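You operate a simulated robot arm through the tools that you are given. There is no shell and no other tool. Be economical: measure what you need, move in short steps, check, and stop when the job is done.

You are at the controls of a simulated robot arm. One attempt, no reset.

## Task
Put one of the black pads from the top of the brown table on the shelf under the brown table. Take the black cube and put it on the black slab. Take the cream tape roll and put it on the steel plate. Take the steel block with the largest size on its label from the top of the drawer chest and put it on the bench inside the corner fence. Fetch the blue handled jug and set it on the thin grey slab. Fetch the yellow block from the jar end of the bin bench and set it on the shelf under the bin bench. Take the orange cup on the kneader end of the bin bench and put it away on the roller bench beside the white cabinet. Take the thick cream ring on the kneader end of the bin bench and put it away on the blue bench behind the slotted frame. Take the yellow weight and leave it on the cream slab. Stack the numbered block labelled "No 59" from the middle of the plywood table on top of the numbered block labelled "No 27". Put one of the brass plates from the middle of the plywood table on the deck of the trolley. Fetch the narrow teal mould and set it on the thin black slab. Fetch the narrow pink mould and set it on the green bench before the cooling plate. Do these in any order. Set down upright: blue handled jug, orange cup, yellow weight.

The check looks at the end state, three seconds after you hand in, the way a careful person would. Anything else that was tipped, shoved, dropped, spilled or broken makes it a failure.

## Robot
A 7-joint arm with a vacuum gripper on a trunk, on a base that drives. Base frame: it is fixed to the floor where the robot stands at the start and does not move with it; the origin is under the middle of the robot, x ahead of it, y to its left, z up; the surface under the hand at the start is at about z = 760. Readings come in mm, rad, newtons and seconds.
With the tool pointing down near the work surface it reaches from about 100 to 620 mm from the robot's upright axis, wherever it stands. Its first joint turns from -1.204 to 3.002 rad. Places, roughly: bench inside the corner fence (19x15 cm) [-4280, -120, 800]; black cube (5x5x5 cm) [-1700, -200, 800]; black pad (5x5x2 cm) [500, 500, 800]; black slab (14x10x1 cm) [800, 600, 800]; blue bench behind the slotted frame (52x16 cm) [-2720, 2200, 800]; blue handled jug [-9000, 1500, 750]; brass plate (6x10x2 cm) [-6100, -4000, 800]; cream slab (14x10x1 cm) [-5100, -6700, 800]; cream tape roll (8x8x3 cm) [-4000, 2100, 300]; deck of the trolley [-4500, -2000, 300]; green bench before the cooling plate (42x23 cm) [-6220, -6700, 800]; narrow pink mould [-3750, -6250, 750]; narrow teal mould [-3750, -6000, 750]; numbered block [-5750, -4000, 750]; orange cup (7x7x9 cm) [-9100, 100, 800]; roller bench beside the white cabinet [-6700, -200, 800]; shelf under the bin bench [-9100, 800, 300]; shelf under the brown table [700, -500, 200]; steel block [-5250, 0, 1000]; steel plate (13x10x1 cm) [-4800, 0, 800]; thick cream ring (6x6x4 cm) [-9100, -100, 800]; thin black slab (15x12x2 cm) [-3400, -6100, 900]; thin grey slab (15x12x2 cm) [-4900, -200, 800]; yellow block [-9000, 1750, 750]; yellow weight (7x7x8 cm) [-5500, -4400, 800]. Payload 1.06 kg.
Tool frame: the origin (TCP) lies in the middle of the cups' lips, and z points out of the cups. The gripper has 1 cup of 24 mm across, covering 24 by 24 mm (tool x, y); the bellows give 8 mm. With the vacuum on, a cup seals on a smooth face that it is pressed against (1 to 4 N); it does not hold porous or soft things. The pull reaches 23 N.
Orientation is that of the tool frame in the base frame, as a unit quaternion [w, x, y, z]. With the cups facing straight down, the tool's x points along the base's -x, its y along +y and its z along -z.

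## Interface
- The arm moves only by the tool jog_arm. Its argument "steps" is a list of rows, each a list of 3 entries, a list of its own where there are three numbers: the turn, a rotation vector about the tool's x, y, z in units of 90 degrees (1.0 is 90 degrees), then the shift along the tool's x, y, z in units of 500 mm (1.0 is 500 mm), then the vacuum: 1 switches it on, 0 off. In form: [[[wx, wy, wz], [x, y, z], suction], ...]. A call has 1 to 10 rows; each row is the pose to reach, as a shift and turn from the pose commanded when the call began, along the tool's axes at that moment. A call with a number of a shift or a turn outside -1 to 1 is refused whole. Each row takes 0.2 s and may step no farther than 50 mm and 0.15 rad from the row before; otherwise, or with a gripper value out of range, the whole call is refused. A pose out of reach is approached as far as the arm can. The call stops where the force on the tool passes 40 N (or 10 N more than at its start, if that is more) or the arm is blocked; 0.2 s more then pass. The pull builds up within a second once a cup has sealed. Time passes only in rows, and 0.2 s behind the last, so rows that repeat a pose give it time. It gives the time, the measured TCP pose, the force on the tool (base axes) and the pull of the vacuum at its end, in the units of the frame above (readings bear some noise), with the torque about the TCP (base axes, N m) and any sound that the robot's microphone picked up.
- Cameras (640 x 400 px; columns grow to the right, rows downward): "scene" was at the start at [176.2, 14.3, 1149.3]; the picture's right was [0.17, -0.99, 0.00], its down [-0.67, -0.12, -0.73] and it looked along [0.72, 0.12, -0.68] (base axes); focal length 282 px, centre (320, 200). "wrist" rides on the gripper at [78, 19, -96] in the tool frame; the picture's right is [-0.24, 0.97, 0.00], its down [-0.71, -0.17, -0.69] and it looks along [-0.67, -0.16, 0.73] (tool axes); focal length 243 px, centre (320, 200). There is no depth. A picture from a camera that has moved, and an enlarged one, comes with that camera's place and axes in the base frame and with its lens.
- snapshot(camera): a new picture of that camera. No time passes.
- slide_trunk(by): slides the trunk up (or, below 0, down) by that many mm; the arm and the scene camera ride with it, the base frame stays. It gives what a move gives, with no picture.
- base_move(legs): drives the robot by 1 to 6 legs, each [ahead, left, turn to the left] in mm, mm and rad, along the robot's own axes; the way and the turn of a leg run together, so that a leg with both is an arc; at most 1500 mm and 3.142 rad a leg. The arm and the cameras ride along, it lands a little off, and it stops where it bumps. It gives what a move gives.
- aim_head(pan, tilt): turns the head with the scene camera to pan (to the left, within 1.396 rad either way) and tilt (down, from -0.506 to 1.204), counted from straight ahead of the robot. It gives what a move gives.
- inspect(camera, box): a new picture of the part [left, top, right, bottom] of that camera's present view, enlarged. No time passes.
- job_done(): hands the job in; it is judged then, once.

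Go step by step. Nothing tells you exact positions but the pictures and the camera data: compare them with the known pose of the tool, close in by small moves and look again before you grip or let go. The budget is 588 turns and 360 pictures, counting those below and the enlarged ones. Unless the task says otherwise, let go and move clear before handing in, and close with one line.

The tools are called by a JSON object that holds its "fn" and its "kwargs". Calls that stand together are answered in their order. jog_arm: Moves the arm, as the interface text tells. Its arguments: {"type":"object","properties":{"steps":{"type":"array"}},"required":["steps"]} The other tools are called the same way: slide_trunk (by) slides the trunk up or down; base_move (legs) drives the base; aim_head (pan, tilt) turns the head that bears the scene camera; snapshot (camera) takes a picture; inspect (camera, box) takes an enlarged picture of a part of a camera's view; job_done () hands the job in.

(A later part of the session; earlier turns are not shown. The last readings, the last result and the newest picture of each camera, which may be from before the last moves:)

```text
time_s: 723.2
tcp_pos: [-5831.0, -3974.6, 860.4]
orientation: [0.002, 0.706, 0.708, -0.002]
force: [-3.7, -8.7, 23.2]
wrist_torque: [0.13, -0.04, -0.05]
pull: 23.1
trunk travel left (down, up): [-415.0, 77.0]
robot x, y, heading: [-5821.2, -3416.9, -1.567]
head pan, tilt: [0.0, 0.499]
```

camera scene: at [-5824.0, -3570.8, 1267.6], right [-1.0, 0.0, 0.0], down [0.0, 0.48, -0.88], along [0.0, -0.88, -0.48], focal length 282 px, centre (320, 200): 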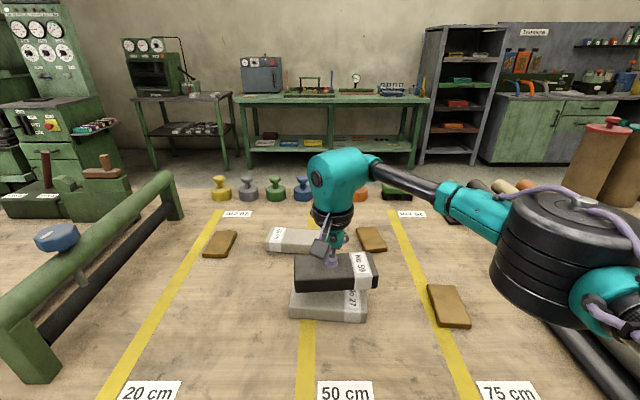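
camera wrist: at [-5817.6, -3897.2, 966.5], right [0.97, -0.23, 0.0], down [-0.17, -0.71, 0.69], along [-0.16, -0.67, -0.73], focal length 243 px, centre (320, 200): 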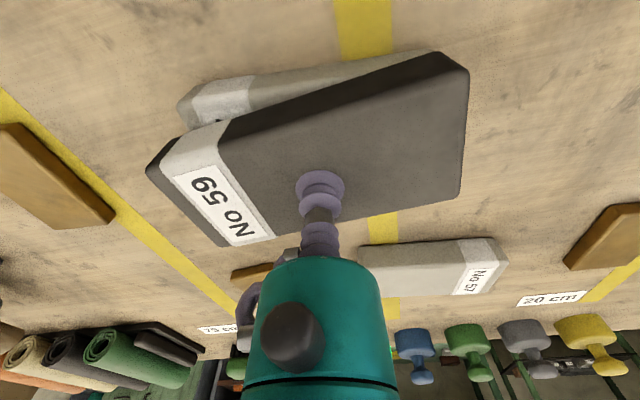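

{"fn": "jog_arm", "kwargs": {"steps": [[[0, 0, 0], [0, 0, -0.006], 1], [[0, 0, 0], [0, 0, -0.006], 0], [[0, 0, 0], [0, 0, -0.006], 0], [[0, 0, 0], [0, 0, -0.006], 0], [[0, 0, 0], [0, 0, -0.03], 0], [[0, 0, 0], [0, 0, -0.11], 0]]}}

{"fn": "inspect", "kwargs": {"camera": "scene", "box": [260, 220, 420, 340]}}

{"fn": "snapshot", "kwargs": {"camera": "wrist"}}

```text
time_s: 724.6
tcp_pos: [-5831.3, -3972.9, 912.1]
orientation: [-0.001, 0.706, 0.708, -0.001]
force: [-0.1, -0.2, 0.2]
wrist_torque: [0.01, -0.03, 0.02]
pull: 0.0
trunk travel left (down, up): [-415.0, 77.0]
robot x, y, heading: [-5820.4, -3411.1, -1.564]
head pan, tilt: [0.0, 0.499]
```

```text
3.33 times, centred on (340, 280) of scene
camera zoom: at [-5823.5, -3570.3, 1267.6], right [-1.0, 0.0, 0.0], down [0.0, 0.48, -0.88], along [0.0, -0.88, -0.48], focal length 941 px, centre (253, -67)
```

zoom: 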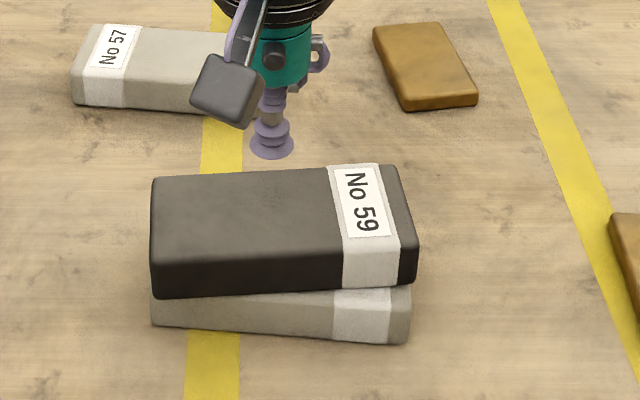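

```text
202 pictures are left
camera wrist: at [-5812.9, -3895.9, 1008.2], right [0.97, -0.23, 0.0], down [-0.17, -0.71, 0.69], along [-0.16, -0.67, -0.73], focal length 243 px, centre (320, 200)
```

wrist: 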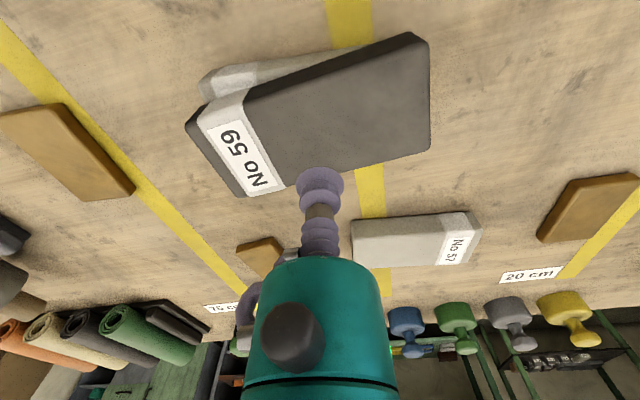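

Stack looks good. Now the brass plate at ≈(-6065, -3960).

{"fn": "base_move", "kwargs": {"legs": [[0, -180, 0]]}}

{"fn": "jog_arm", "kwargs": {"steps": [[[0, 0, 0], [0.01, -0.05, 0], 0], [[0, 0, 0], [0.02, -0.1, 0.02], 0]]}}

{"fn": "snapshot", "kwargs": {"camera": "wrist"}}

{"fn": "snapshot", "kwargs": {"camera": "scene"}}

```text
time_s: 726.8
tcp_pos: [-6011.5, -3975.3, 912.3]
orientation: [0.002, 0.706, 0.708, 0.0]
force: [-0.8, 1.2, -0.6]
wrist_torque: [0.02, 0.01, -0.02]
pull: 0.1
trunk travel left (down, up): [-415.0, 77.0]
robot x, y, heading: [-6002.7, -3415.3, -1.574]
head pan, tilt: [0.0, 0.499]
```

```text
time_s: 727.4
tcp_pos: [-6061.6, -3964.5, 904.0]
orientation: [0.002, 0.707, 0.708, 0.0]
force: [-0.1, -0.1, 0.2]
wrist_torque: [0.0, 0.03, 0.03]
pull: 0.1
trunk travel left (down, up): [-415.0, 77.0]
robot x, y, heading: [-5999.1, -3415.7, -1.575]
head pan, tilt: [0.0, 0.499]
```

```text
201 pictures are left
camera wrist: at [-6043.7, -3886.1, 998.8], right [0.97, -0.23, 0.0], down [-0.17, -0.71, 0.69], along [-0.16, -0.67, -0.73], focal length 243 px, centre (320, 200)
```

wrist: 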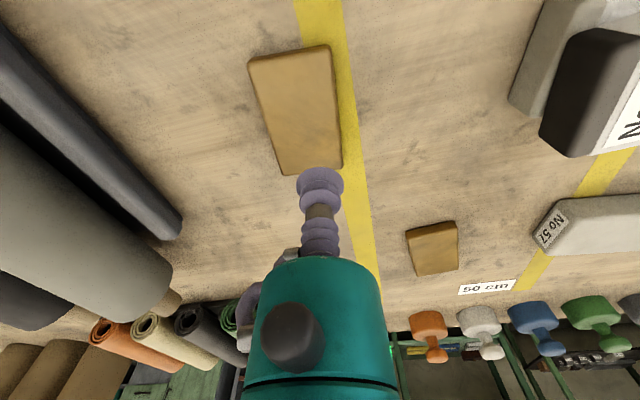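

```text
200 pictures are left
camera scene: at [-6003.5, -3570.6, 1267.6], right [-1.0, 0.0, 0.0], down [0.0, 0.48, -0.88], along [0.0, -0.88, -0.48], focal length 282 px, centre (320, 200)
```

scene: 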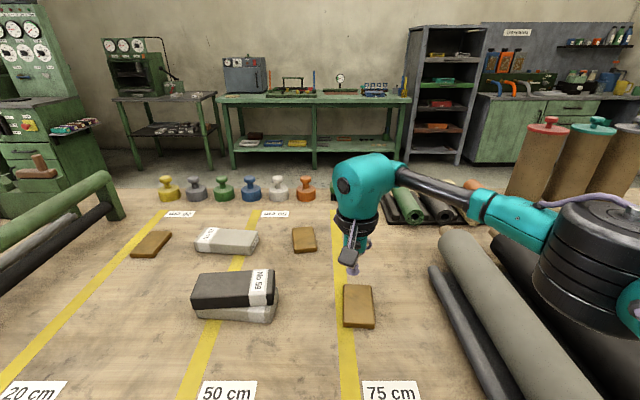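

{"fn": "jog_arm", "kwargs": {"steps": [[[0, 0, 0], [0.014, -0.03, 0.06], 1], [[0, 0, 0], [0.014, -0.03, 0.13], 1], [[0, 0, 0], [0.014, -0.03, 0.165], 1], [[0, 0, 0], [0.014, -0.03, 0.165], 1]]}}

```text
time_s: 728.4
tcp_pos: [-6078.7, -3958.0, 821.1]
orientation: [0.001, 0.706, 0.708, 0.0]
force: [0.2, 0.2, -0.2]
wrist_torque: [-0.01, 0.0, -0.02]
pull: 0.0
trunk travel left (down, up): [-415.0, 77.0]
robot x, y, heading: [-6001.7, -3413.3, -1.569]
head pan, tilt: [0.0, 0.499]
```

{"fn": "jog_arm", "kwargs": {"steps": [[[0, 0, 0], [0, 0, 0.006], 1], [[0, 0, 0], [0, 0, 0.012], 1], [[0, 0, 0], [0, 0, 0.012], 1]]}}

```text
time_s: 729.2
tcp_pos: [-6077.8, -3957.8, 815.4]
orientation: [0.002, 0.707, 0.707, -0.002]
force: [-5.3, -1.1, 11.6]
wrist_torque: [0.03, 0.02, 0.18]
pull: 22.6
trunk travel left (down, up): [-415.0, 77.0]
robot x, y, heading: [-6002.9, -3413.4, -1.571]
head pan, tilt: [0.0, 0.499]
```

Brass plate sealed. Lifting and driving to the west side of the trolley.

{"fn": "jog_arm", "kwargs": {"steps": [[[0, 0, 0], [0, 0, -0.03], 1], [[0, 0, 0], [0, 0, -0.08], 1], [[0, 0, 0], [0, 0, -0.15], 1], [[0, 0, 0], [0.04, 0.03, -0.22], 1], [[0, 0, 0], [0.1, 0.06, -0.28], 1], [[0, 0, 0], [0.18, 0.1, -0.3], 1], [[0, 0, 0], [0.26, 0.13, -0.3], 1], [[0, 0, 0], [0.34, 0.15, -0.3], 1]]}}

{"fn": "base_move", "kwargs": {"legs": [[-150, 0, 0], [0, 870, 0], [0, 0, 1.57], [0, 1230, 0]]}}

{"fn": "aim_head", "kwargs": {"pan": 0.0, "tilt": 0.7}}

{"fn": "snapshot", "kwargs": {"camera": "scene"}}

```text
time_s: 731.0
tcp_pos: [-6002.6, -3787.2, 964.1]
orientation: [0.001, 0.707, 0.707, -0.001]
force: [0.3, -0.1, -8.6]
wrist_torque: [0.07, 0.03, 0.0]
pull: 22.6
trunk travel left (down, up): [-415.0, 77.0]
robot x, y, heading: [-5997.1, -3416.0, -1.574]
head pan, tilt: [0.0, 0.499]
```

```text
time_s: 754.3
tcp_pos: [-4737.8, -2043.4, 963.0]
orientation: [0.001, 0.006, 1.0, 0.0]
force: [-0.4, -0.1, -8.3]
wrist_torque: [0.04, 0.05, 0.04]
pull: 23.3
trunk travel left (down, up): [-415.0, 77.0]
robot x, y, heading: [-5112.7, -2037.1, -0.014]
head pan, tilt: [0.0, 0.499]
```

```text
time_s: 755.1
tcp_pos: [-4738.0, -2043.8, 964.0]
orientation: [0.001, 0.006, 1.0, 0.0]
force: [0.0, 0.9, -8.9]
wrist_torque: [0.05, 0.06, 0.01]
pull: 23.3
trunk travel left (down, up): [-415.0, 77.0]
robot x, y, heading: [-5113.1, -2039.8, -0.018]
head pan, tilt: [0.0, 0.7]
```

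```text
199 pictures are left
camera scene: at [-4962.2, -2037.8, 1249.9], right [-0.02, -1.0, 0.0], down [-0.64, 0.01, -0.77], along [0.77, -0.01, -0.64], focal length 282 px, centre (320, 200)
```

scene: 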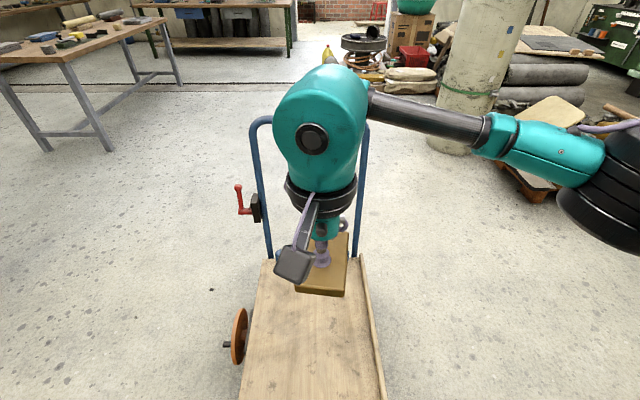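

Above the trolley deck. Lowering the trunk and then the arm.

{"fn": "slide_trunk", "kwargs": {"by": -405}}

{"fn": "jog_arm", "kwargs": {"steps": [[[0, 0, 0], [-0.05, 0.02, 0.07], 1], [[0, 0, 0], [-0.1, 0.04, 0.14], 1], [[0, 0, 0], [-0.15, 0.06, 0.21], 1], [[0, 0, 0], [-0.2, 0.06, 0.28], 1], [[0, 0, 0], [-0.25, 0.06, 0.34], 1]]}}

{"fn": "snapshot", "kwargs": {"camera": "wrist"}}

{"fn": "snapshot", "kwargs": {"camera": "scene"}}

```text
refused: -405 is not a number from -400 to 400
```

```text
time_s: 756.3
tcp_pos: [-4611.8, -2014.0, 793.8]
orientation: [0.001, 0.007, 1.0, 0.0]
force: [0.0, -0.2, -7.9]
wrist_torque: [0.05, 0.1, 0.01]
pull: 23.1
trunk travel left (down, up): [-415.0, 77.0]
robot x, y, heading: [-5112.6, -2032.4, -0.022]
head pan, tilt: [0.0, 0.7]
```

```text
198 pictures are left
camera wrist: at [-4690.0, -1994.8, 888.5], right [0.25, 0.97, 0.0], down [0.7, -0.18, 0.69], along [0.66, -0.17, -0.73], focal length 243 px, centre (320, 200)
```

wrist: 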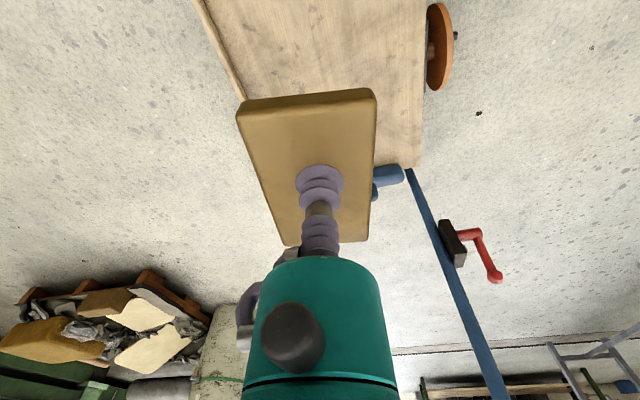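

```text
197 pictures are left
camera scene: at [-4961.8, -2037.6, 1249.8], right [-0.02, -1.0, 0.0], down [-0.64, 0.01, -0.76], along [0.76, -0.01, -0.64], focal length 282 px, centre (320, 200)
```

scene: 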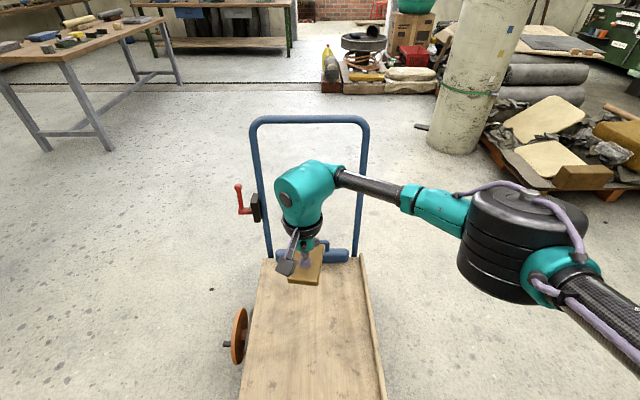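

{"fn": "slide_trunk", "kwargs": {"by": -390}}

{"fn": "snapshot", "kwargs": {"camera": "wrist"}}

{"fn": "snapshot", "kwargs": {"camera": "scene"}}

```text
time_s: 760.0
tcp_pos: [-4611.9, -2014.8, 405.8]
orientation: [0.0, 0.007, 1.0, 0.001]
force: [-0.6, 0.5, -7.9]
wrist_torque: [0.02, 0.08, -0.04]
pull: 23.4
trunk travel left (down, up): [-25.0, 467.0]
robot x, y, heading: [-5115.7, -2038.0, -0.02]
head pan, tilt: [0.0, 0.7]
```

```text
196 pictures are left
camera wrist: at [-4690.3, -1995.8, 499.8], right [0.25, 0.97, 0.0], down [0.7, -0.18, 0.69], along [0.66, -0.17, -0.73], focal length 243 px, centre (320, 200)
```

wrist: 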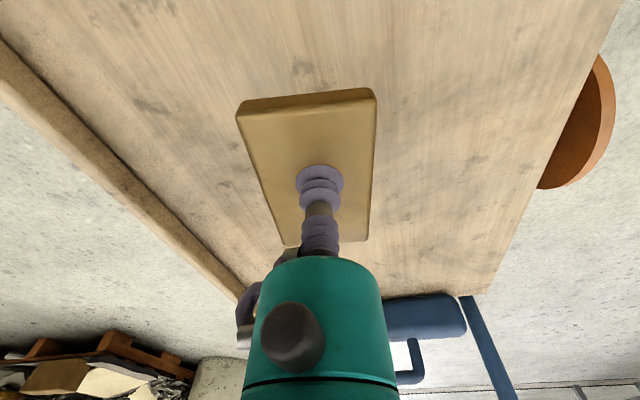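

```text
195 pictures are left
camera scene: at [-4843.8, -2039.8, 840.1], right [-0.02, -1.0, 0.0], down [-0.64, 0.01, -0.76], along [0.76, -0.01, -0.64], focal length 282 px, centre (320, 200)
```

scene: 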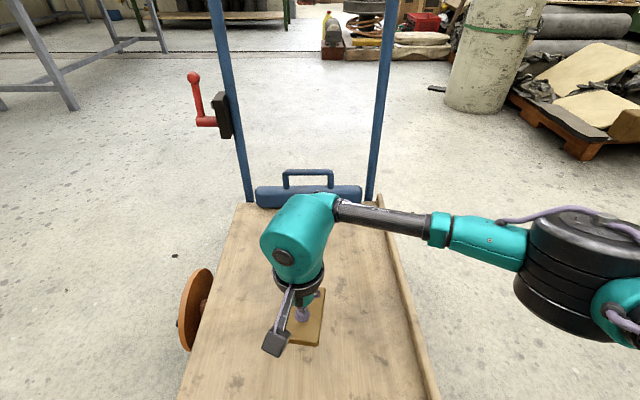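

{"fn": "jog_arm", "kwargs": {"steps": [[[0, 0, 0], [0, 0, 0.016], 1], [[0, 0, 0], [0, 0, 0.03], 1]]}}

{"fn": "jog_arm", "kwargs": {"steps": [[[0, 0, 0], [0, 0, 0.012], 1], [[0, 0, 0], [0, 0, 0.024], 1]]}}

{"fn": "inspect", "kwargs": {"camera": "scene", "box": [220, 260, 380, 380]}}

```text
time_s: 760.6
tcp_pos: [-4612.4, -2016.2, 388.7]
orientation: [0.001, 0.008, 1.0, 0.0]
force: [0.6, 0.5, -7.5]
wrist_torque: [0.05, 0.03, -0.05]
pull: 22.6
trunk travel left (down, up): [-25.0, 467.0]
robot x, y, heading: [-5113.2, -2032.9, -0.023]
head pan, tilt: [0.0, 0.7]
```

```text
time_s: 761.2
tcp_pos: [-4612.3, -2016.2, 376.8]
orientation: [0.0, 0.007, 1.0, 0.0]
force: [-0.6, 0.3, -8.3]
wrist_torque: [0.03, 0.04, -0.03]
pull: 22.9
trunk travel left (down, up): [-25.0, 467.0]
robot x, y, heading: [-5113.4, -2035.6, -0.02]
head pan, tilt: [0.0, 0.7]
```

```text
3.33 times, centred on (300, 320) of scene
camera zoom: at [-4843.7, -2039.8, 840.1], right [-0.02, -1.0, 0.0], down [-0.64, 0.01, -0.76], along [0.76, -0.01, -0.64], focal length 941 px, centre (387, -200)
```

zoom: 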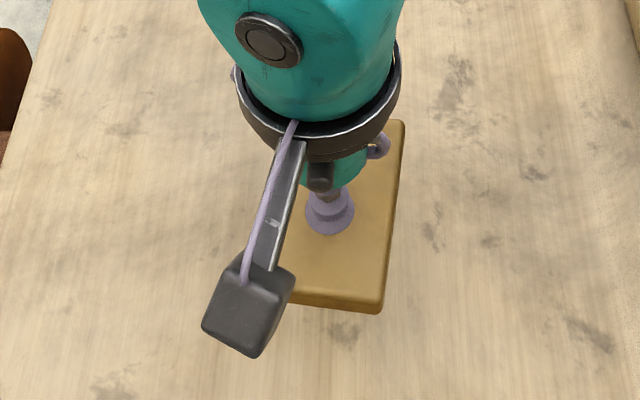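

{"fn": "jog_arm", "kwargs": {"steps": [[[0, 0, 0], [0, 0, 0.012], 1], [[0, 0, 0], [0, 0, 0.024], 1]]}}

{"fn": "jog_arm", "kwargs": {"steps": [[[0, 0, 0], [0, 0, 0.012], 1], [[0, 0, 0], [0, 0, 0.024], 1]]}}

{"fn": "jog_arm", "kwargs": {"steps": [[[0, 0, 0], [0, 0, 0.012], 1], [[0, 0, 0], [0, 0, 0.022], 1]]}}

```text
time_s: 761.8
tcp_pos: [-4613.4, -2016.0, 364.6]
orientation: [0.001, 0.006, 1.0, 0.001]
force: [0.0, -0.1, -8.8]
wrist_torque: [0.08, 0.06, -0.01]
pull: 23.0
trunk travel left (down, up): [-25.0, 467.0]
robot x, y, heading: [-5111.7, -2037.1, -0.017]
head pan, tilt: [0.0, 0.7]
```

```text
time_s: 762.4
tcp_pos: [-4612.5, -2014.8, 353.4]
orientation: [-0.001, 0.007, 1.0, -0.001]
force: [-0.6, -0.7, -8.5]
wrist_torque: [0.01, 0.07, -0.03]
pull: 22.6
trunk travel left (down, up): [-25.0, 467.0]
robot x, y, heading: [-5115.0, -2034.9, -0.011]
head pan, tilt: [0.0, 0.7]
```

```text
time_s: 763.0
tcp_pos: [-4611.8, -2015.6, 342.2]
orientation: [0.0, 0.008, 1.0, 0.0]
force: [-0.2, -0.2, -7.4]
wrist_torque: [0.01, 0.07, 0.0]
pull: 22.8
trunk travel left (down, up): [-25.0, 467.0]
robot x, y, heading: [-5110.1, -2033.3, -0.02]
head pan, tilt: [0.0, 0.7]
```

{"fn": "jog_arm", "kwargs": {"steps": [[[0, 0, 0], [0, 0, 0.01], 1], [[0, 0, 0], [0, 0, 0.02], 1]]}}

{"fn": "snapshot", "kwargs": {"camera": "wrist"}}

```text
time_s: 763.6
tcp_pos: [-4612.6, -2015.9, 331.6]
orientation: [0.001, 0.006, 1.0, 0.0]
force: [-0.1, -0.5, -8.3]
wrist_torque: [0.06, 0.07, 0.0]
pull: 22.3
trunk travel left (down, up): [-25.0, 467.0]
robot x, y, heading: [-5114.9, -2034.9, -0.018]
head pan, tilt: [0.0, 0.7]
```

```text
193 pictures are left
camera wrist: at [-4690.3, -1995.8, 427.7], right [0.25, 0.97, 0.0], down [0.7, -0.18, 0.69], along [0.66, -0.17, -0.73], focal length 243 px, centre (320, 200)
```

wrist: 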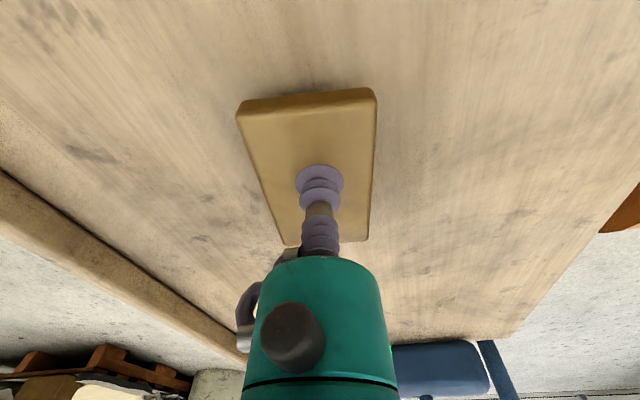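

{"fn": "jog_arm", "kwargs": {"steps": [[[0, 0, 0], [0, 0, 0.006], 1], [[0, 0, 0], [0, 0, 0.012], 1]]}}

{"fn": "jog_arm", "kwargs": {"steps": [[[0, 0, 0], [0, 0, 0.005], 1], [[0, 0, 0], [0, 0, 0.01], 1]]}}

```text
time_s: 764.2
tcp_pos: [-4612.2, -2015.4, 325.3]
orientation: [0.002, 0.007, 1.0, 0.0]
force: [-0.1, 0.4, -7.7]
wrist_torque: [0.05, 0.07, -0.04]
pull: 23.4
trunk travel left (down, up): [-25.0, 467.0]
robot x, y, heading: [-5115.5, -2036.1, -0.018]
head pan, tilt: [0.0, 0.7]
```

```text
time_s: 764.8
tcp_pos: [-4613.6, -2015.9, 321.6]
orientation: [0.001, 0.008, 1.0, 0.0]
force: [0.8, 0.0, -8.0]
wrist_torque: [0.03, 0.04, 0.0]
pull: 23.1
trunk travel left (down, up): [-25.0, 467.0]
robot x, y, heading: [-5113.4, -2037.1, -0.019]
head pan, tilt: [0.0, 0.7]
```

{"fn": "jog_arm", "kwargs": {"steps": [[[0, 0, 0], [0, 0, 0.006], 1], [[0, 0, 0], [0, 0, 0.01], 1]]}}

{"fn": "jog_arm", "kwargs": {"steps": [[[0, 0, 0], [0, 0, 0.004], 1], [[0, 0, 0], [0, 0, 0.008], 1]]}}

```text
time_s: 765.4
tcp_pos: [-4613.0, -2014.9, 317.1]
orientation: [0.001, 0.007, 1.0, 0.0]
force: [-3.7, -1.3, 2.2]
wrist_torque: [-0.05, -0.17, -0.05]
pull: 23.1
trunk travel left (down, up): [-25.0, 467.0]
robot x, y, heading: [-5113.1, -2038.0, -0.019]
head pan, tilt: [0.0, 0.7]
```

```text
time_s: 766.0
tcp_pos: [-4611.9, -2014.6, 314.3]
orientation: [0.002, 0.008, 1.0, 0.0]
force: [-6.5, -5.0, 17.6]
wrist_torque: [-0.04, -0.2, -0.11]
pull: 23.0
trunk travel left (down, up): [-25.0, 467.0]
robot x, y, heading: [-5112.3, -2034.7, -0.02]
head pan, tilt: [0.0, 0.7]
```

Placed on the deck. Releasing and rising.

{"fn": "jog_arm", "kwargs": {"steps": [[[0, 0, 0], [0, 0, -0.004], 0], [[0, 0, 0], [0, 0, -0.004], 0], [[0, 0, 0], [0, 0, -0.004], 0], [[0, 0, 0], [0, 0, -0.02], 0], [[0, 0, 0], [0, 0, -0.1], 0], [[0, 0, 0], [0.05, 0, -0.18], 0], [[0, 0, 0], [0.12, 0, -0.26], 0], [[0, 0, 0], [0.2, 0, -0.34], 0], [[0, 0, 0], [0.25, 0, -0.42], 0]]}}

{"fn": "snapshot", "kwargs": {"camera": "scene"}}

{"fn": "slide_trunk", "kwargs": {"by": 380}}

```text
refused: row 7 steps farther than a row can; nothing moved
```

```text
192 pictures are left
camera scene: at [-4845.1, -2039.9, 840.6], right [-0.02, -1.0, 0.0], down [-0.64, 0.01, -0.77], along [0.77, -0.01, -0.64], focal length 282 px, centre (320, 200)
```

scene: 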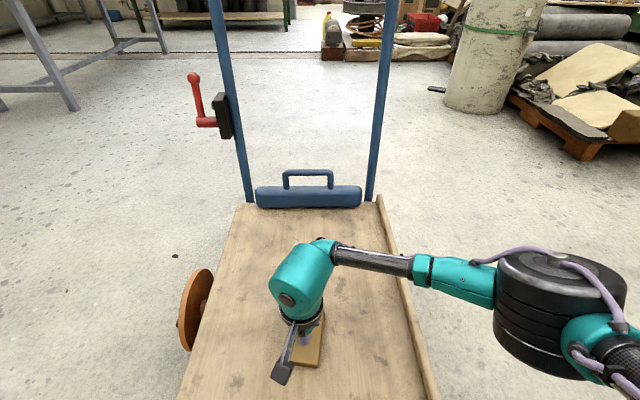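

```text
time_s: 769.7
tcp_pos: [-4612.6, -2015.2, 692.2]
orientation: [0.001, 0.007, 1.0, 0.0]
force: [0.3, 0.0, -9.2]
wrist_torque: [0.02, 0.07, 0.01]
pull: 22.9
trunk travel left (down, up): [-405.0, 87.0]
robot x, y, heading: [-5116.2, -2039.0, -0.017]
head pan, tilt: [0.0, 0.7]
```

The release was refused (row too long) and the trunk rose with the plate still held. Lowering again.

{"fn": "slide_trunk", "kwargs": {"by": -376}}

```text
time_s: 773.3
tcp_pos: [-4611.4, -2015.2, 316.9]
orientation: [0.002, 0.007, 1.0, 0.0]
force: [-0.1, -2.0, 1.2]
wrist_torque: [-0.03, -0.14, 0.01]
pull: 23.0
trunk travel left (down, up): [-29.0, 463.0]
robot x, y, heading: [-5116.2, -2030.2, -0.017]
head pan, tilt: [0.0, 0.7]
```

{"fn": "jog_arm", "kwargs": {"steps": [[[0, 0, 0], [0, 0, 0.003], 1], [[0, 0, 0], [0, 0, 0.003], 0], [[0, 0, 0], [0, 0, 0.003], 0], [[0, 0, 0], [0, 0, 0.003], 0], [[0, 0, 0], [0, 0, -0.02], 0], [[0, 0, 0], [0, 0, -0.1], 0], [[0, 0, 0], [0, 0, -0.18], 0]]}}

{"fn": "snapshot", "kwargs": {"camera": "wrist"}}

```text
time_s: 774.9
tcp_pos: [-4611.8, -2016.8, 406.0]
orientation: [0.001, 0.007, 1.0, 0.0]
force: [-0.7, 0.2, 0.2]
wrist_torque: [0.0, 0.0, 0.01]
pull: 0.1
trunk travel left (down, up): [-29.0, 463.0]
robot x, y, heading: [-5115.1, -2038.2, -0.02]
head pan, tilt: [0.0, 0.7]
```

```text
191 pictures are left
camera wrist: at [-4689.9, -1996.6, 501.4], right [0.25, 0.97, 0.0], down [0.7, -0.18, 0.69], along [0.66, -0.17, -0.73], focal length 243 px, centre (320, 200)
```

wrist: 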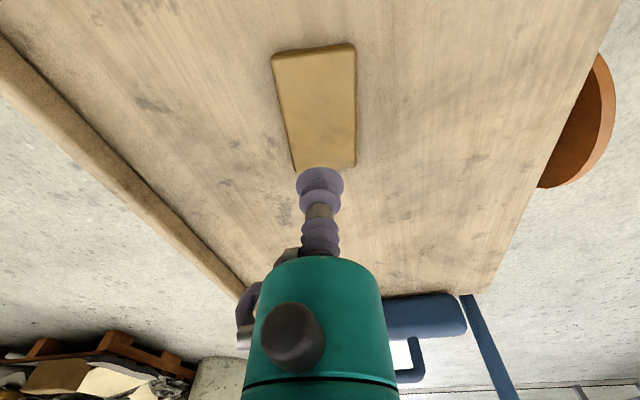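

Brass plate is on the deck. Raising and driving around the east end of the plywood table to its south side for the yellow weight.

{"fn": "slide_trunk", "kwargs": {"by": 296}}

{"fn": "jog_arm", "kwargs": {"steps": [[[0, 0, 0], [0.04, 0, -0.07], 0], [[0, 0, 0], [0.09, 0, -0.14], 0], [[0, 0, 0], [0.14, 0, -0.21], 0], [[0, 0, 0], [0.19, 0, -0.28], 0], [[0, 0, 0], [0.24, 0, -0.35], 0], [[0, 0, 0], [0.28, 0, -0.42], 0], [[0, 0, 0], [0.28, 0, -0.5], 0], [[0, 0, 0], [0.28, 0, -0.58], 0]]}}

{"fn": "base_move", "kwargs": {"legs": [[0, -750, 0.018], [700, 0, 0], [0, -1300, 0], [0, -1000, 0], [0, 0, 1.57], [0, 1050, 0]]}}

{"fn": "aim_head", "kwargs": {"pan": 0.0, "tilt": 0.5}}

{"fn": "snapshot", "kwargs": {"camera": "scene"}}

```text
time_s: 777.9
tcp_pos: [-4612.6, -2016.3, 701.8]
orientation: [0.0, 0.007, 1.0, 0.0]
force: [-0.2, 0.0, -0.3]
wrist_torque: [0.02, 0.03, 0.04]
pull: 0.1
trunk travel left (down, up): [-325.0, 167.0]
robot x, y, heading: [-5110.2, -2035.8, -0.024]
head pan, tilt: [0.0, 0.7]
```

```text
time_s: 779.7
tcp_pos: [-4753.0, -2013.5, 992.5]
orientation: [0.001, 0.008, 1.0, 0.0]
force: [0.7, 0.0, 0.1]
wrist_torque: [-0.05, -0.02, -0.02]
pull: 0.0
trunk travel left (down, up): [-325.0, 167.0]
robot x, y, heading: [-5110.3, -2035.0, -0.022]
head pan, tilt: [0.0, 0.7]
```

```text
time_s: 823.3
tcp_pos: [-5480.6, -4776.8, 992.4]
orientation: [-0.001, 0.713, -0.701, -0.001]
force: [0.0, 0.3, -0.3]
wrist_torque: [-0.02, 0.04, 0.02]
pull: 0.1
trunk travel left (down, up): [-325.0, 167.0]
robot x, y, heading: [-5448.4, -5135.4, 1.584]
head pan, tilt: [0.0, 0.7]
```

```text
time_s: 824.0
tcp_pos: [-5480.2, -4775.3, 992.7]
orientation: [-0.001, 0.712, -0.702, -0.001]
force: [-0.2, 0.1, 0.2]
wrist_torque: [-0.01, 0.03, -0.02]
pull: 0.0
trunk travel left (down, up): [-325.0, 167.0]
robot x, y, heading: [-5446.5, -5132.5, 1.586]
head pan, tilt: [0.0, 0.499]
```

```text
190 pictures are left
camera scene: at [-5450.4, -4946.9, 1171.1], right [1.0, 0.01, 0.0], down [0.01, -0.48, -0.88], along [-0.01, 0.88, -0.48], focal length 282 px, centre (320, 200)
```

scene: 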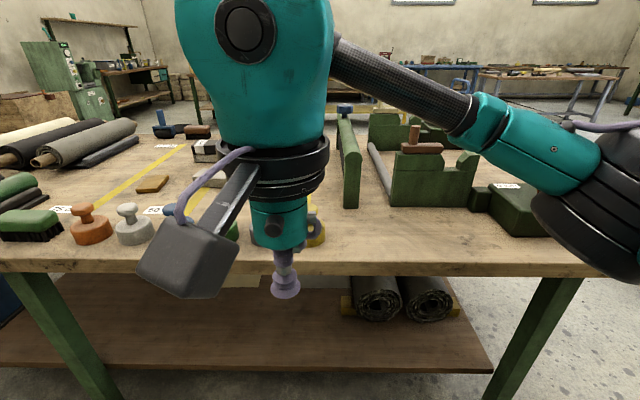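

{"fn": "base_move", "kwargs": {"legs": [[170, 0, -0.013]]}}

{"fn": "snapshot", "kwargs": {"camera": "wrist"}}

{"fn": "snapshot", "kwargs": {"camera": "scene"}}

```text
time_s: 825.5
tcp_pos: [-5476.1, -4602.0, 993.4]
orientation: [0.0, 0.709, -0.706, 0.0]
force: [-0.1, -0.9, -0.7]
wrist_torque: [0.02, 0.01, 0.02]
pull: 0.1
trunk travel left (down, up): [-325.0, 167.0]
robot x, y, heading: [-5448.2, -4961.0, 1.574]
head pan, tilt: [0.0, 0.499]
```

```text
189 pictures are left
camera wrist: at [-5495.6, -4682.5, 1087.7], right [-0.97, 0.23, 0.0], down [0.17, 0.71, 0.69], along [0.16, 0.67, -0.73], focal length 243 px, centre (320, 200)
```

wrist: 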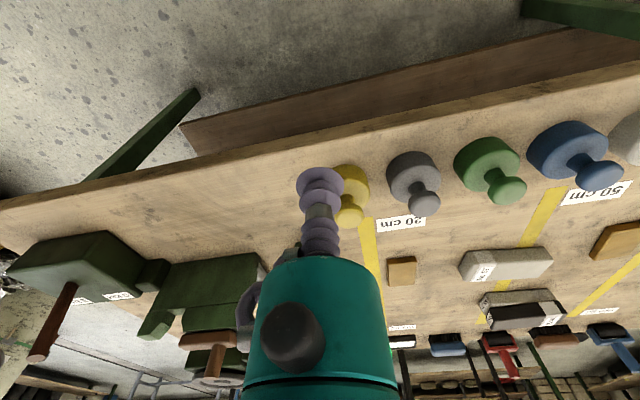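

```text
188 pictures are left
camera scene: at [-5449.5, -4775.2, 1171.1], right [1.0, 0.0, 0.0], down [0.0, -0.48, -0.88], along [0.0, 0.88, -0.48], focal length 282 px, centre (320, 200)
```

scene: 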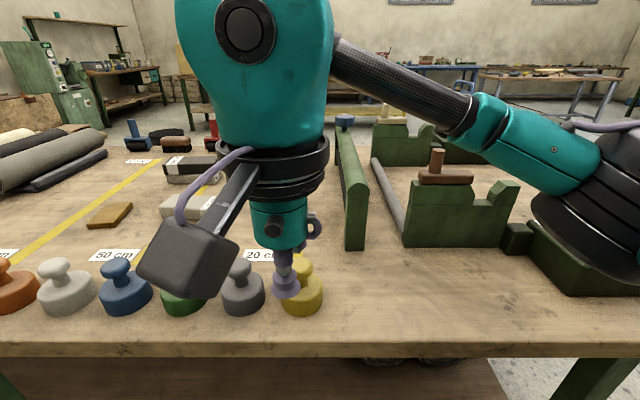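

{"fn": "base_move", "kwargs": {"legs": [[60, 0, 0]]}}

{"fn": "jog_arm", "kwargs": {"steps": [[[0, 0, 0], [-0.08, 0.01, 0.03], 0], [[0, 0, 0], [-0.17, 0.01, 0.06], 0], [[0, 0, 0], [-0.18, 0.01, 0.12], 0]]}}

{"fn": "snapshot", "kwargs": {"camera": "wrist"}}

{"fn": "snapshot", "kwargs": {"camera": "scene"}}

```text
time_s: 826.5
tcp_pos: [-5477.6, -4544.2, 991.5]
orientation: [-0.001, 0.709, -0.705, -0.001]
force: [0.6, -0.4, 1.6]
wrist_torque: [0.0, -0.02, 0.05]
pull: 0.1
trunk travel left (down, up): [-325.0, 167.0]
robot x, y, heading: [-5447.4, -4903.4, 1.573]
head pan, tilt: [0.0, 0.499]
```

```text
time_s: 827.2
tcp_pos: [-5484.3, -4453.6, 931.1]
orientation: [-0.001, 0.709, -0.705, -0.001]
force: [-0.7, -1.0, 0.4]
wrist_torque: [-0.03, 0.01, 0.03]
pull: 0.0
trunk travel left (down, up): [-325.0, 167.0]
robot x, y, heading: [-5448.4, -4905.1, 1.576]
head pan, tilt: [0.0, 0.499]
```

```text
187 pictures are left
camera wrist: at [-5501.5, -4533.3, 1027.2], right [-0.97, 0.23, 0.0], down [0.17, 0.71, 0.69], along [0.16, 0.67, -0.73], focal length 243 px, centre (320, 200)
```

wrist: 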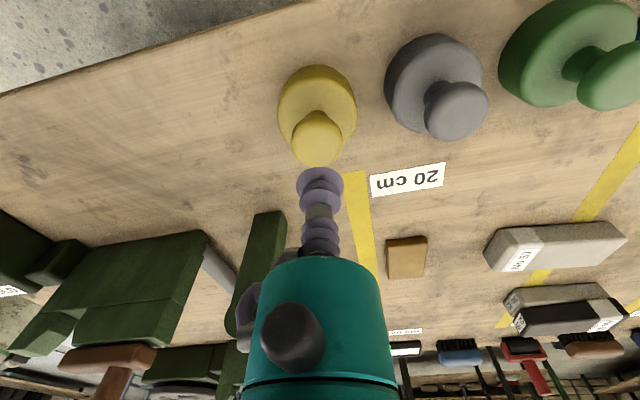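

```text
186 pictures are left
camera scene: at [-5449.7, -4715.9, 1171.2], right [1.0, 0.0, 0.0], down [0.0, -0.48, -0.88], along [0.0, 0.88, -0.48], focal length 282 px, centre (320, 200)
```

scene: 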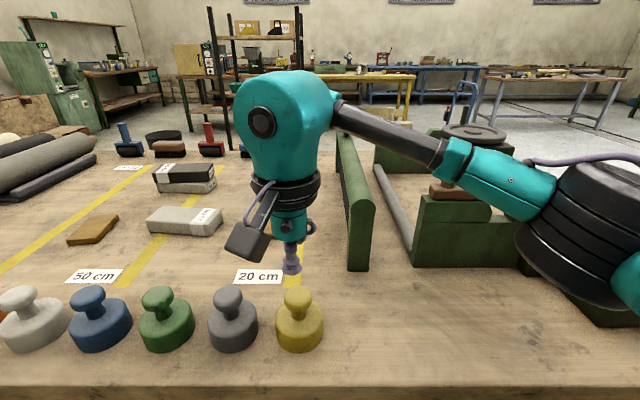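

{"fn": "jog_arm", "kwargs": {"steps": [[[0, 0, 0], [-0.01, -0.008, 0.05], 1], [[0, 0, 0], [-0.01, -0.008, 0.09], 1]]}}

{"fn": "inspect", "kwargs": {"camera": "wrist", "box": [220, 60, 420, 260]}}

```text
time_s: 827.9
tcp_pos: [-5477.8, -4449.6, 888.6]
orientation: [-0.001, 0.709, -0.705, 0.0]
force: [0.0, 0.6, -0.4]
wrist_torque: [0.03, 0.02, -0.01]
pull: 0.1
trunk travel left (down, up): [-325.0, 167.0]
robot x, y, heading: [-5450.8, -4901.5, 1.574]
head pan, tilt: [0.0, 0.499]
```

```text
2.00 times, centred on (320, 160) of wrist
camera zoom: at [-5497.5, -4528.8, 982.7], right [-0.97, 0.23, 0.0], down [0.17, 0.71, 0.69], along [0.16, 0.67, -0.73], focal length 485 px, centre (320, 280)
```

zoom: 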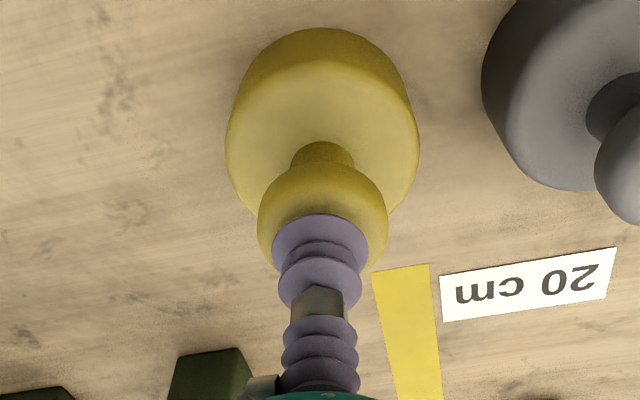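

{"fn": "jog_arm", "kwargs": {"steps": [[[0, 0, 0], [0.008, 0.004, 0.012], 1], [[0, 0, 0], [0.008, 0.004, 0.022], 1], [[0, 0, 0], [0.008, 0.004, 0.022], 1]]}}

```text
time_s: 828.6
tcp_pos: [-5481.3, -4453.7, 875.9]
orientation: [0.0, 0.709, -0.705, 0.0]
force: [-0.6, -0.3, 0.6]
wrist_torque: [0.01, -0.03, 0.0]
pull: 0.1
trunk travel left (down, up): [-325.0, 167.0]
robot x, y, heading: [-5446.4, -4900.3, 1.574]
head pan, tilt: [0.0, 0.499]
```

{"fn": "jog_arm", "kwargs": {"steps": [[[0, 0, 0], [0, 0, 0.006], 1], [[0, 0, 0], [0, 0, 0.012], 1], [[0, 0, 0], [0, 0, 0.012], 1]]}}

```text
time_s: 829.5
tcp_pos: [-5481.9, -4453.9, 870.6]
orientation: [-0.001, 0.709, -0.705, -0.001]
force: [-0.9, -1.4, 5.9]
wrist_torque: [0.04, -0.02, 0.01]
pull: 0.0
trunk travel left (down, up): [-325.0, 167.0]
robot x, y, heading: [-5449.5, -4903.0, 1.573]
head pan, tilt: [0.0, 0.499]
```

{"fn": "jog_arm", "kwargs": {"steps": [[[0, 0, 0], [0, 0, 0.003], 1], [[0, 0, 0], [0, 0, 0.003], 1], [[0, 0, 0], [0, 0, 0.003], 1]]}}

{"fn": "inspect", "kwargs": {"camera": "wrist", "box": [240, 100, 400, 240]}}

{"fn": "inspect", "kwargs": {"camera": "scene", "box": [220, 220, 380, 340]}}

```text
time_s: 830.2
tcp_pos: [-5480.9, -4453.5, 869.8]
orientation: [-0.001, 0.709, -0.705, -0.002]
force: [-0.1, -0.1, 11.3]
wrist_torque: [0.21, -0.02, 0.05]
pull: 23.1
trunk travel left (down, up): [-325.0, 167.0]
robot x, y, heading: [-5448.5, -4905.3, 1.575]
head pan, tilt: [0.0, 0.499]
```

```text
2.86 times, centred on (320, 170) of wrist
camera zoom: at [-5499.6, -4532.7, 964.8], right [-0.97, 0.23, 0.0], down [0.17, 0.71, 0.69], along [0.16, 0.67, -0.73], focal length 693 px, centre (320, 286)
```

zoom: 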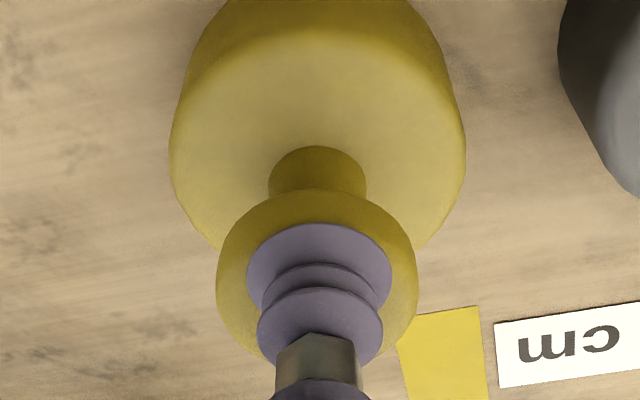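

```text
3.33 times, centred on (300, 280) of scene
camera zoom: at [-5449.7, -4716.7, 1171.3], right [1.0, 0.0, 0.0], down [0.0, -0.48, -0.88], along [0.0, 0.88, -0.48], focal length 941 px, centre (387, -67)
```

zoom: 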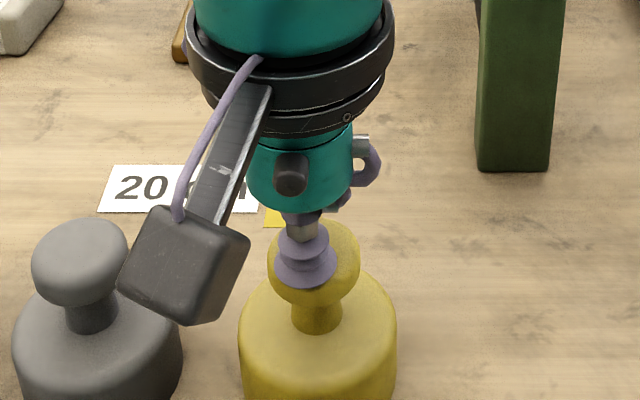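

Sealed on the knob. Lifting carefully.

{"fn": "jog_arm", "kwargs": {"steps": [[[0, 0, 0], [0, 0, -0.01], 1], [[0, 0, 0], [0, 0, -0.03], 1], [[0, 0, 0], [0, 0, -0.07], 1], [[0, 0, 0], [0, 0, -0.13], 1], [[0, 0, 0], [0, 0, -0.2], 1]]}}

{"fn": "snapshot", "kwargs": {"camera": "scene"}}

```text
time_s: 831.5
tcp_pos: [-5479.8, -4453.8, 968.8]
orientation: [-0.001, 0.709, -0.705, 0.0]
force: [-0.4, -0.1, -10.3]
wrist_torque: [-0.01, 0.0, 0.0]
pull: 23.7
trunk travel left (down, up): [-325.0, 167.0]
robot x, y, heading: [-5447.6, -4901.8, 1.574]
head pan, tilt: [0.0, 0.499]
```

```text
182 pictures are left
camera scene: at [-5449.8, -4715.6, 1171.1], right [1.0, 0.0, 0.0], down [0.0, -0.48, -0.88], along [0.0, 0.88, -0.48], focal length 282 px, centre (320, 200)
```

scene: 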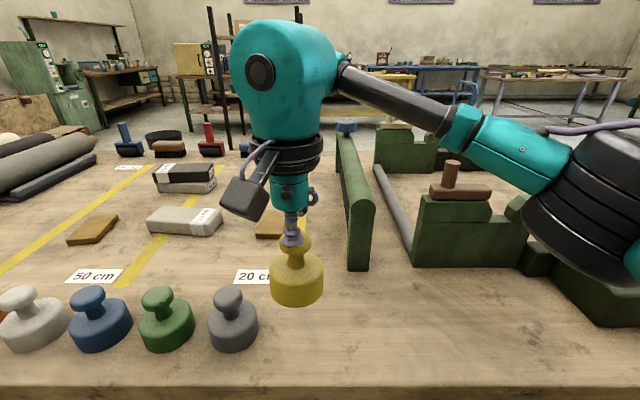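

{"fn": "jog_arm", "kwargs": {"steps": [[[0, 0, 0], [0.05, -0.02, -0.03], 1], [[0, 0, 0], [0.12, -0.04, -0.05], 1], [[0, 0, 0], [0.19, -0.05, -0.05], 1]]}}

{"fn": "base_move", "kwargs": {"legs": [[-350, 0, 0], [0, 0, -3.14]]}}

{"fn": "aim_head", "kwargs": {"pan": 0.3, "tilt": 0.3}}

{"fn": "snapshot", "kwargs": {"camera": "scene"}}

{"fn": "aim_head", "kwargs": {"pan": -0.5, "tilt": 0.3}}

{"fn": "snapshot", "kwargs": {"camera": "scene"}}

```text
time_s: 832.2
tcp_pos: [-5456.5, -4548.1, 994.3]
orientation: [0.0, 0.708, -0.706, 0.0]
force: [0.2, 0.0, -10.8]
wrist_torque: [0.0, 0.01, 0.02]
pull: 23.4
trunk travel left (down, up): [-325.0, 167.0]
robot x, y, heading: [-5447.7, -4905.7, 1.576]
head pan, tilt: [0.0, 0.499]
```

```text
time_s: 841.9
tcp_pos: [-5437.4, -5606.2, 993.7]
orientation: [0.0, 0.704, 0.71, -0.001]
force: [0.5, -0.2, -10.5]
wrist_torque: [0.02, 0.02, -0.03]
pull: 22.7
trunk travel left (down, up): [-325.0, 167.0]
robot x, y, heading: [-5446.7, -5248.4, -1.557]
head pan, tilt: [0.0, 0.499]
```

```text
time_s: 842.6
tcp_pos: [-5438.2, -5606.4, 992.4]
orientation: [0.001, 0.704, 0.71, -0.001]
force: [0.7, -0.3, -10.2]
wrist_torque: [0.06, -0.02, 0.01]
pull: 23.0
trunk travel left (down, up): [-325.0, 167.0]
robot x, y, heading: [-5445.4, -5251.0, -1.561]
head pan, tilt: [0.3, 0.3]
```

```text
181 pictures are left
camera scene: at [-5419.4, -5435.8, 1189.4], right [-0.95, -0.3, 0.0], down [-0.09, 0.28, -0.95], along [0.29, -0.91, -0.3], focal length 282 px, centre (320, 200)
```

scene: 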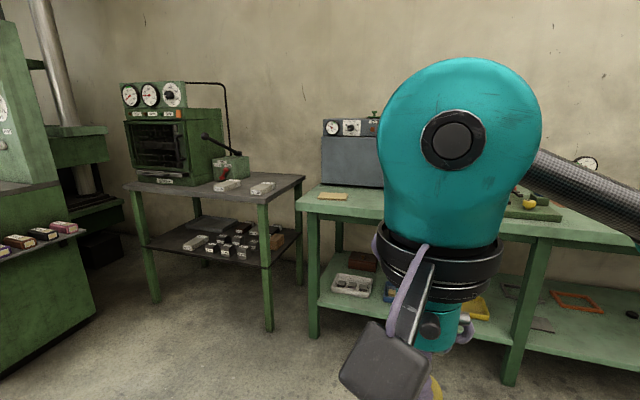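

```text
time_s: 843.8
tcp_pos: [-5437.6, -5606.2, 993.1]
orientation: [0.001, 0.705, 0.71, -0.001]
force: [0.1, -0.3, -9.8]
wrist_torque: [0.01, 0.0, -0.01]
pull: 22.6
trunk travel left (down, up): [-325.0, 167.0]
robot x, y, heading: [-5450.5, -5252.4, -1.566]
head pan, tilt: [-0.499, 0.3]
```

```text
180 pictures are left
camera scene: at [-5491.7, -5429.1, 1189.5], right [-0.88, 0.47, 0.0], down [0.14, 0.26, -0.96], along [-0.45, -0.84, -0.3], focal length 282 px, centre (320, 200)
```

scene: 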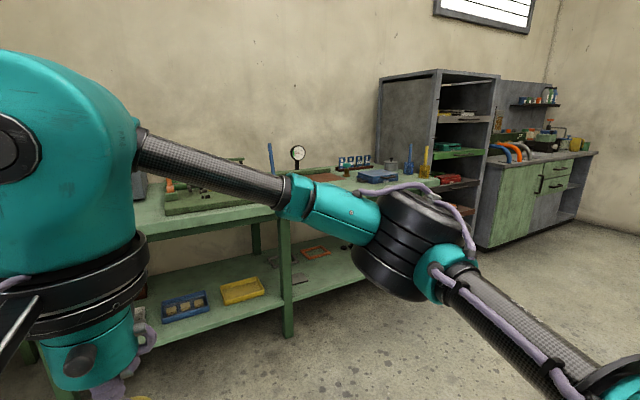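

The cream slab is at ≈(-5083, -6678) on the green bench. Approaching.

{"fn": "base_move", "kwargs": {"legs": [[0, 365, 0], [780, 0, 0]]}}

{"fn": "aim_head", "kwargs": {"pan": 0.0, "tilt": 0.55}}

{"fn": "snapshot", "kwargs": {"camera": "scene"}}

{"fn": "snapshot", "kwargs": {"camera": "wrist"}}

```text
time_s: 851.3
tcp_pos: [-5061.7, -6382.4, 992.0]
orientation: [0.001, 0.702, 0.712, 0.0]
force: [-0.1, -0.6, -10.4]
wrist_torque: [0.02, -0.01, 0.0]
pull: 22.7
trunk travel left (down, up): [-325.0, 167.0]
robot x, y, heading: [-5069.6, -6025.8, -1.555]
head pan, tilt: [-0.499, 0.3]
```

```text
time_s: 852.3
tcp_pos: [-5062.2, -6381.3, 993.3]
orientation: [0.001, 0.702, 0.712, -0.001]
force: [-0.2, 0.2, -10.0]
wrist_torque: [-0.01, -0.02, 0.01]
pull: 22.8
trunk travel left (down, up): [-325.0, 167.0]
robot x, y, heading: [-5075.2, -6024.7, -1.557]
head pan, tilt: [0.0, 0.55]
```

```text
179 pictures are left
camera scene: at [-5072.4, -6211.6, 1166.5], right [-1.0, -0.01, 0.0], down [-0.01, 0.52, -0.85], along [0.01, -0.85, -0.52], focal length 282 px, centre (320, 200)
```

scene: 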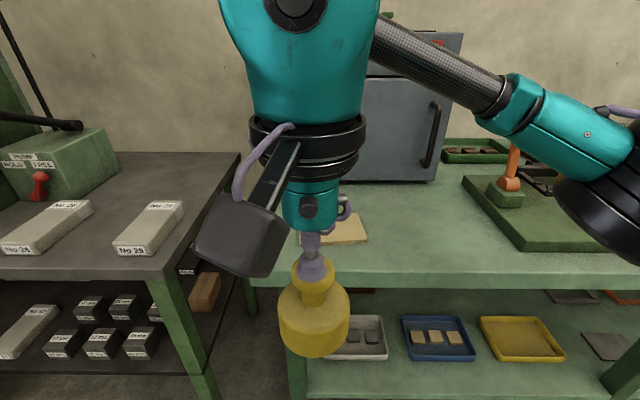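

```text
178 pictures are left
camera wrist: at [-5043.9, -6303.6, 1088.4], right [0.98, -0.22, 0.0], down [-0.16, -0.71, 0.69], along [-0.15, -0.67, -0.73], focal length 243 px, centre (320, 200)
```

wrist: 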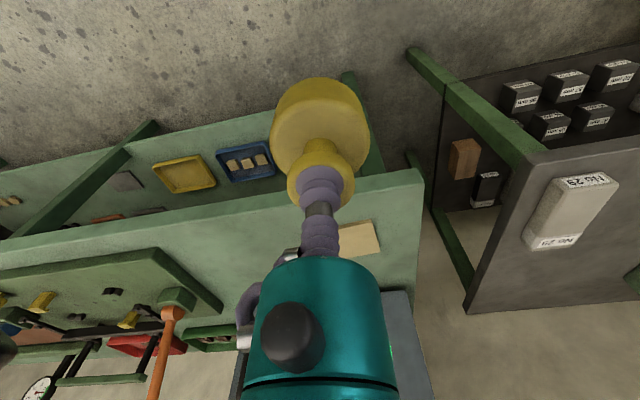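

{"fn": "base_move", "kwargs": {"legs": [[200, 0, -0.015]]}}

{"fn": "jog_arm", "kwargs": {"steps": [[[0, 0, 0], [-0.08, -0.01, 0], 1], [[0, 0, 0], [-0.16, -0.02, 0.02], 1], [[0, 0, 0], [-0.2, -0.03, 0.06], 1], [[0, 0, 0], [-0.2, -0.03, 0.12], 1]]}}

{"fn": "snapshot", "kwargs": {"camera": "wrist"}}

{"fn": "snapshot", "kwargs": {"camera": "scene"}}

```text
time_s: 853.9
tcp_pos: [-5065.5, -6582.2, 993.2]
orientation: [0.0, 0.707, 0.708, 0.0]
force: [0.4, -0.2, -10.6]
wrist_torque: [0.02, 0.03, -0.02]
pull: 22.5
trunk travel left (down, up): [-325.0, 167.0]
robot x, y, heading: [-5072.5, -6226.9, -1.576]
head pan, tilt: [0.0, 0.55]
```

```text
time_s: 854.9
tcp_pos: [-5081.5, -6682.1, 931.3]
orientation: [0.0, 0.707, 0.707, -0.001]
force: [0.2, -0.3, -10.6]
wrist_torque: [0.03, -0.01, 0.01]
pull: 22.5
trunk travel left (down, up): [-325.0, 167.0]
robot x, y, heading: [-5073.8, -6226.7, -1.575]
head pan, tilt: [0.0, 0.55]
```

```text
177 pictures are left
camera wrist: at [-5061.9, -6604.7, 1027.9], right [0.97, -0.24, 0.0], down [-0.17, -0.71, 0.69], along [-0.16, -0.67, -0.73], focal length 243 px, centre (320, 200)
```

wrist: 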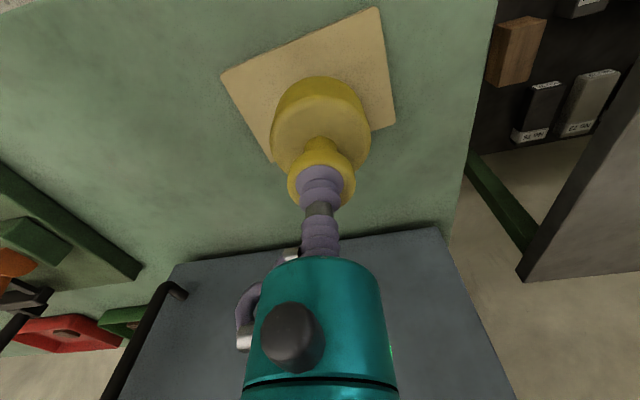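

```text
176 pictures are left
camera scene: at [-5074.2, -6412.3, 1166.5], right [-1.0, 0.0, 0.0], down [0.0, 0.52, -0.85], along [0.0, -0.85, -0.52], focal length 282 px, centre (320, 200)
```

scene: 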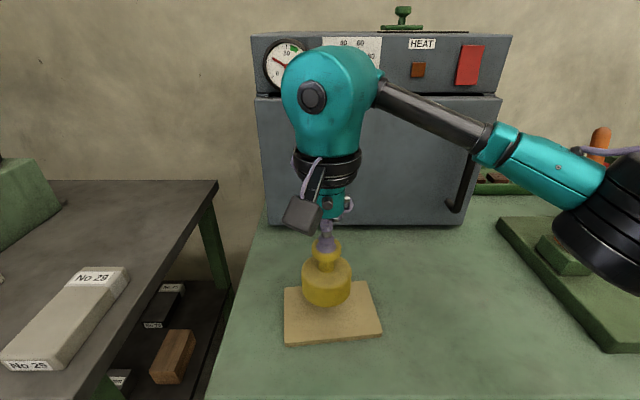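

{"fn": "jog_arm", "kwargs": {"steps": [[[0, 0, 0], [-0.008, -0.008, 0.05], 1], [[0, 0, 0], [-0.008, -0.008, 0.084], 1]]}}

{"fn": "jog_arm", "kwargs": {"steps": [[[0, 0, 0], [0, 0, 0.005], 1], [[0, 0, 0], [0, 0, 0.01], 1]]}}

```text
time_s: 855.5
tcp_pos: [-5084.6, -6686.1, 891.1]
orientation: [0.001, 0.707, 0.707, 0.0]
force: [-0.3, 0.5, -10.9]
wrist_torque: [0.02, -0.02, 0.01]
pull: 22.4
trunk travel left (down, up): [-325.0, 167.0]
robot x, y, heading: [-5070.7, -6223.2, -1.575]
head pan, tilt: [0.0, 0.55]
```

```text
time_s: 856.1
tcp_pos: [-5085.3, -6684.8, 887.6]
orientation: [0.002, 0.707, 0.707, -0.001]
force: [-3.5, 6.6, 13.0]
wrist_torque: [-0.12, -0.04, 0.01]
pull: 23.2
trunk travel left (down, up): [-325.0, 167.0]
robot x, y, heading: [-5068.8, -6224.8, -1.572]
head pan, tilt: [0.0, 0.55]
```

{"fn": "jog_arm", "kwargs": {"steps": [[[0, 0, 0], [0, 0, -0.002], 1], [[0, 0, 0], [0, 0, -0.002], 0], [[0, 0, 0], [0, 0, -0.002], 0], [[0, 0, 0], [0, 0, -0.002], 0], [[0, 0, 0], [0, 0, -0.02], 0], [[0, 0, 0], [0, 0, -0.1], 0], [[0, 0, 0], [0, 0, -0.19], 0]]}}

{"fn": "snapshot", "kwargs": {"camera": "scene"}}

```text
time_s: 857.7
tcp_pos: [-5084.5, -6685.7, 982.8]
orientation: [0.0, 0.707, 0.707, 0.0]
force: [-0.1, 0.5, 1.3]
wrist_torque: [0.01, 0.01, 0.05]
pull: 0.1
trunk travel left (down, up): [-325.0, 167.0]
robot x, y, heading: [-5075.1, -6227.5, -1.572]
head pan, tilt: [0.0, 0.55]
```

```text
175 pictures are left
camera scene: at [-5074.0, -6411.4, 1166.6], right [-1.0, 0.0, 0.0], down [0.0, 0.52, -0.85], along [0.0, -0.85, -0.52], focal length 282 px, centre (320, 200)
```

scene: 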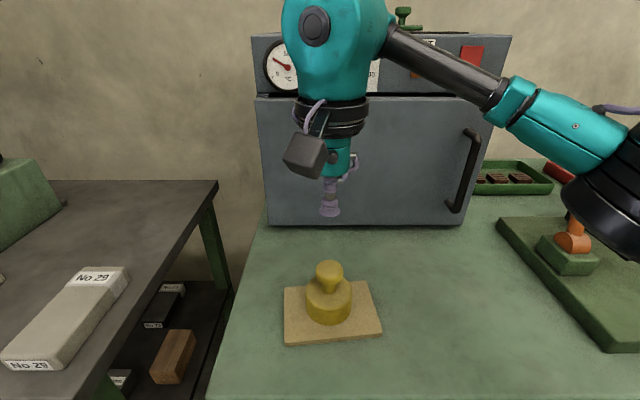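

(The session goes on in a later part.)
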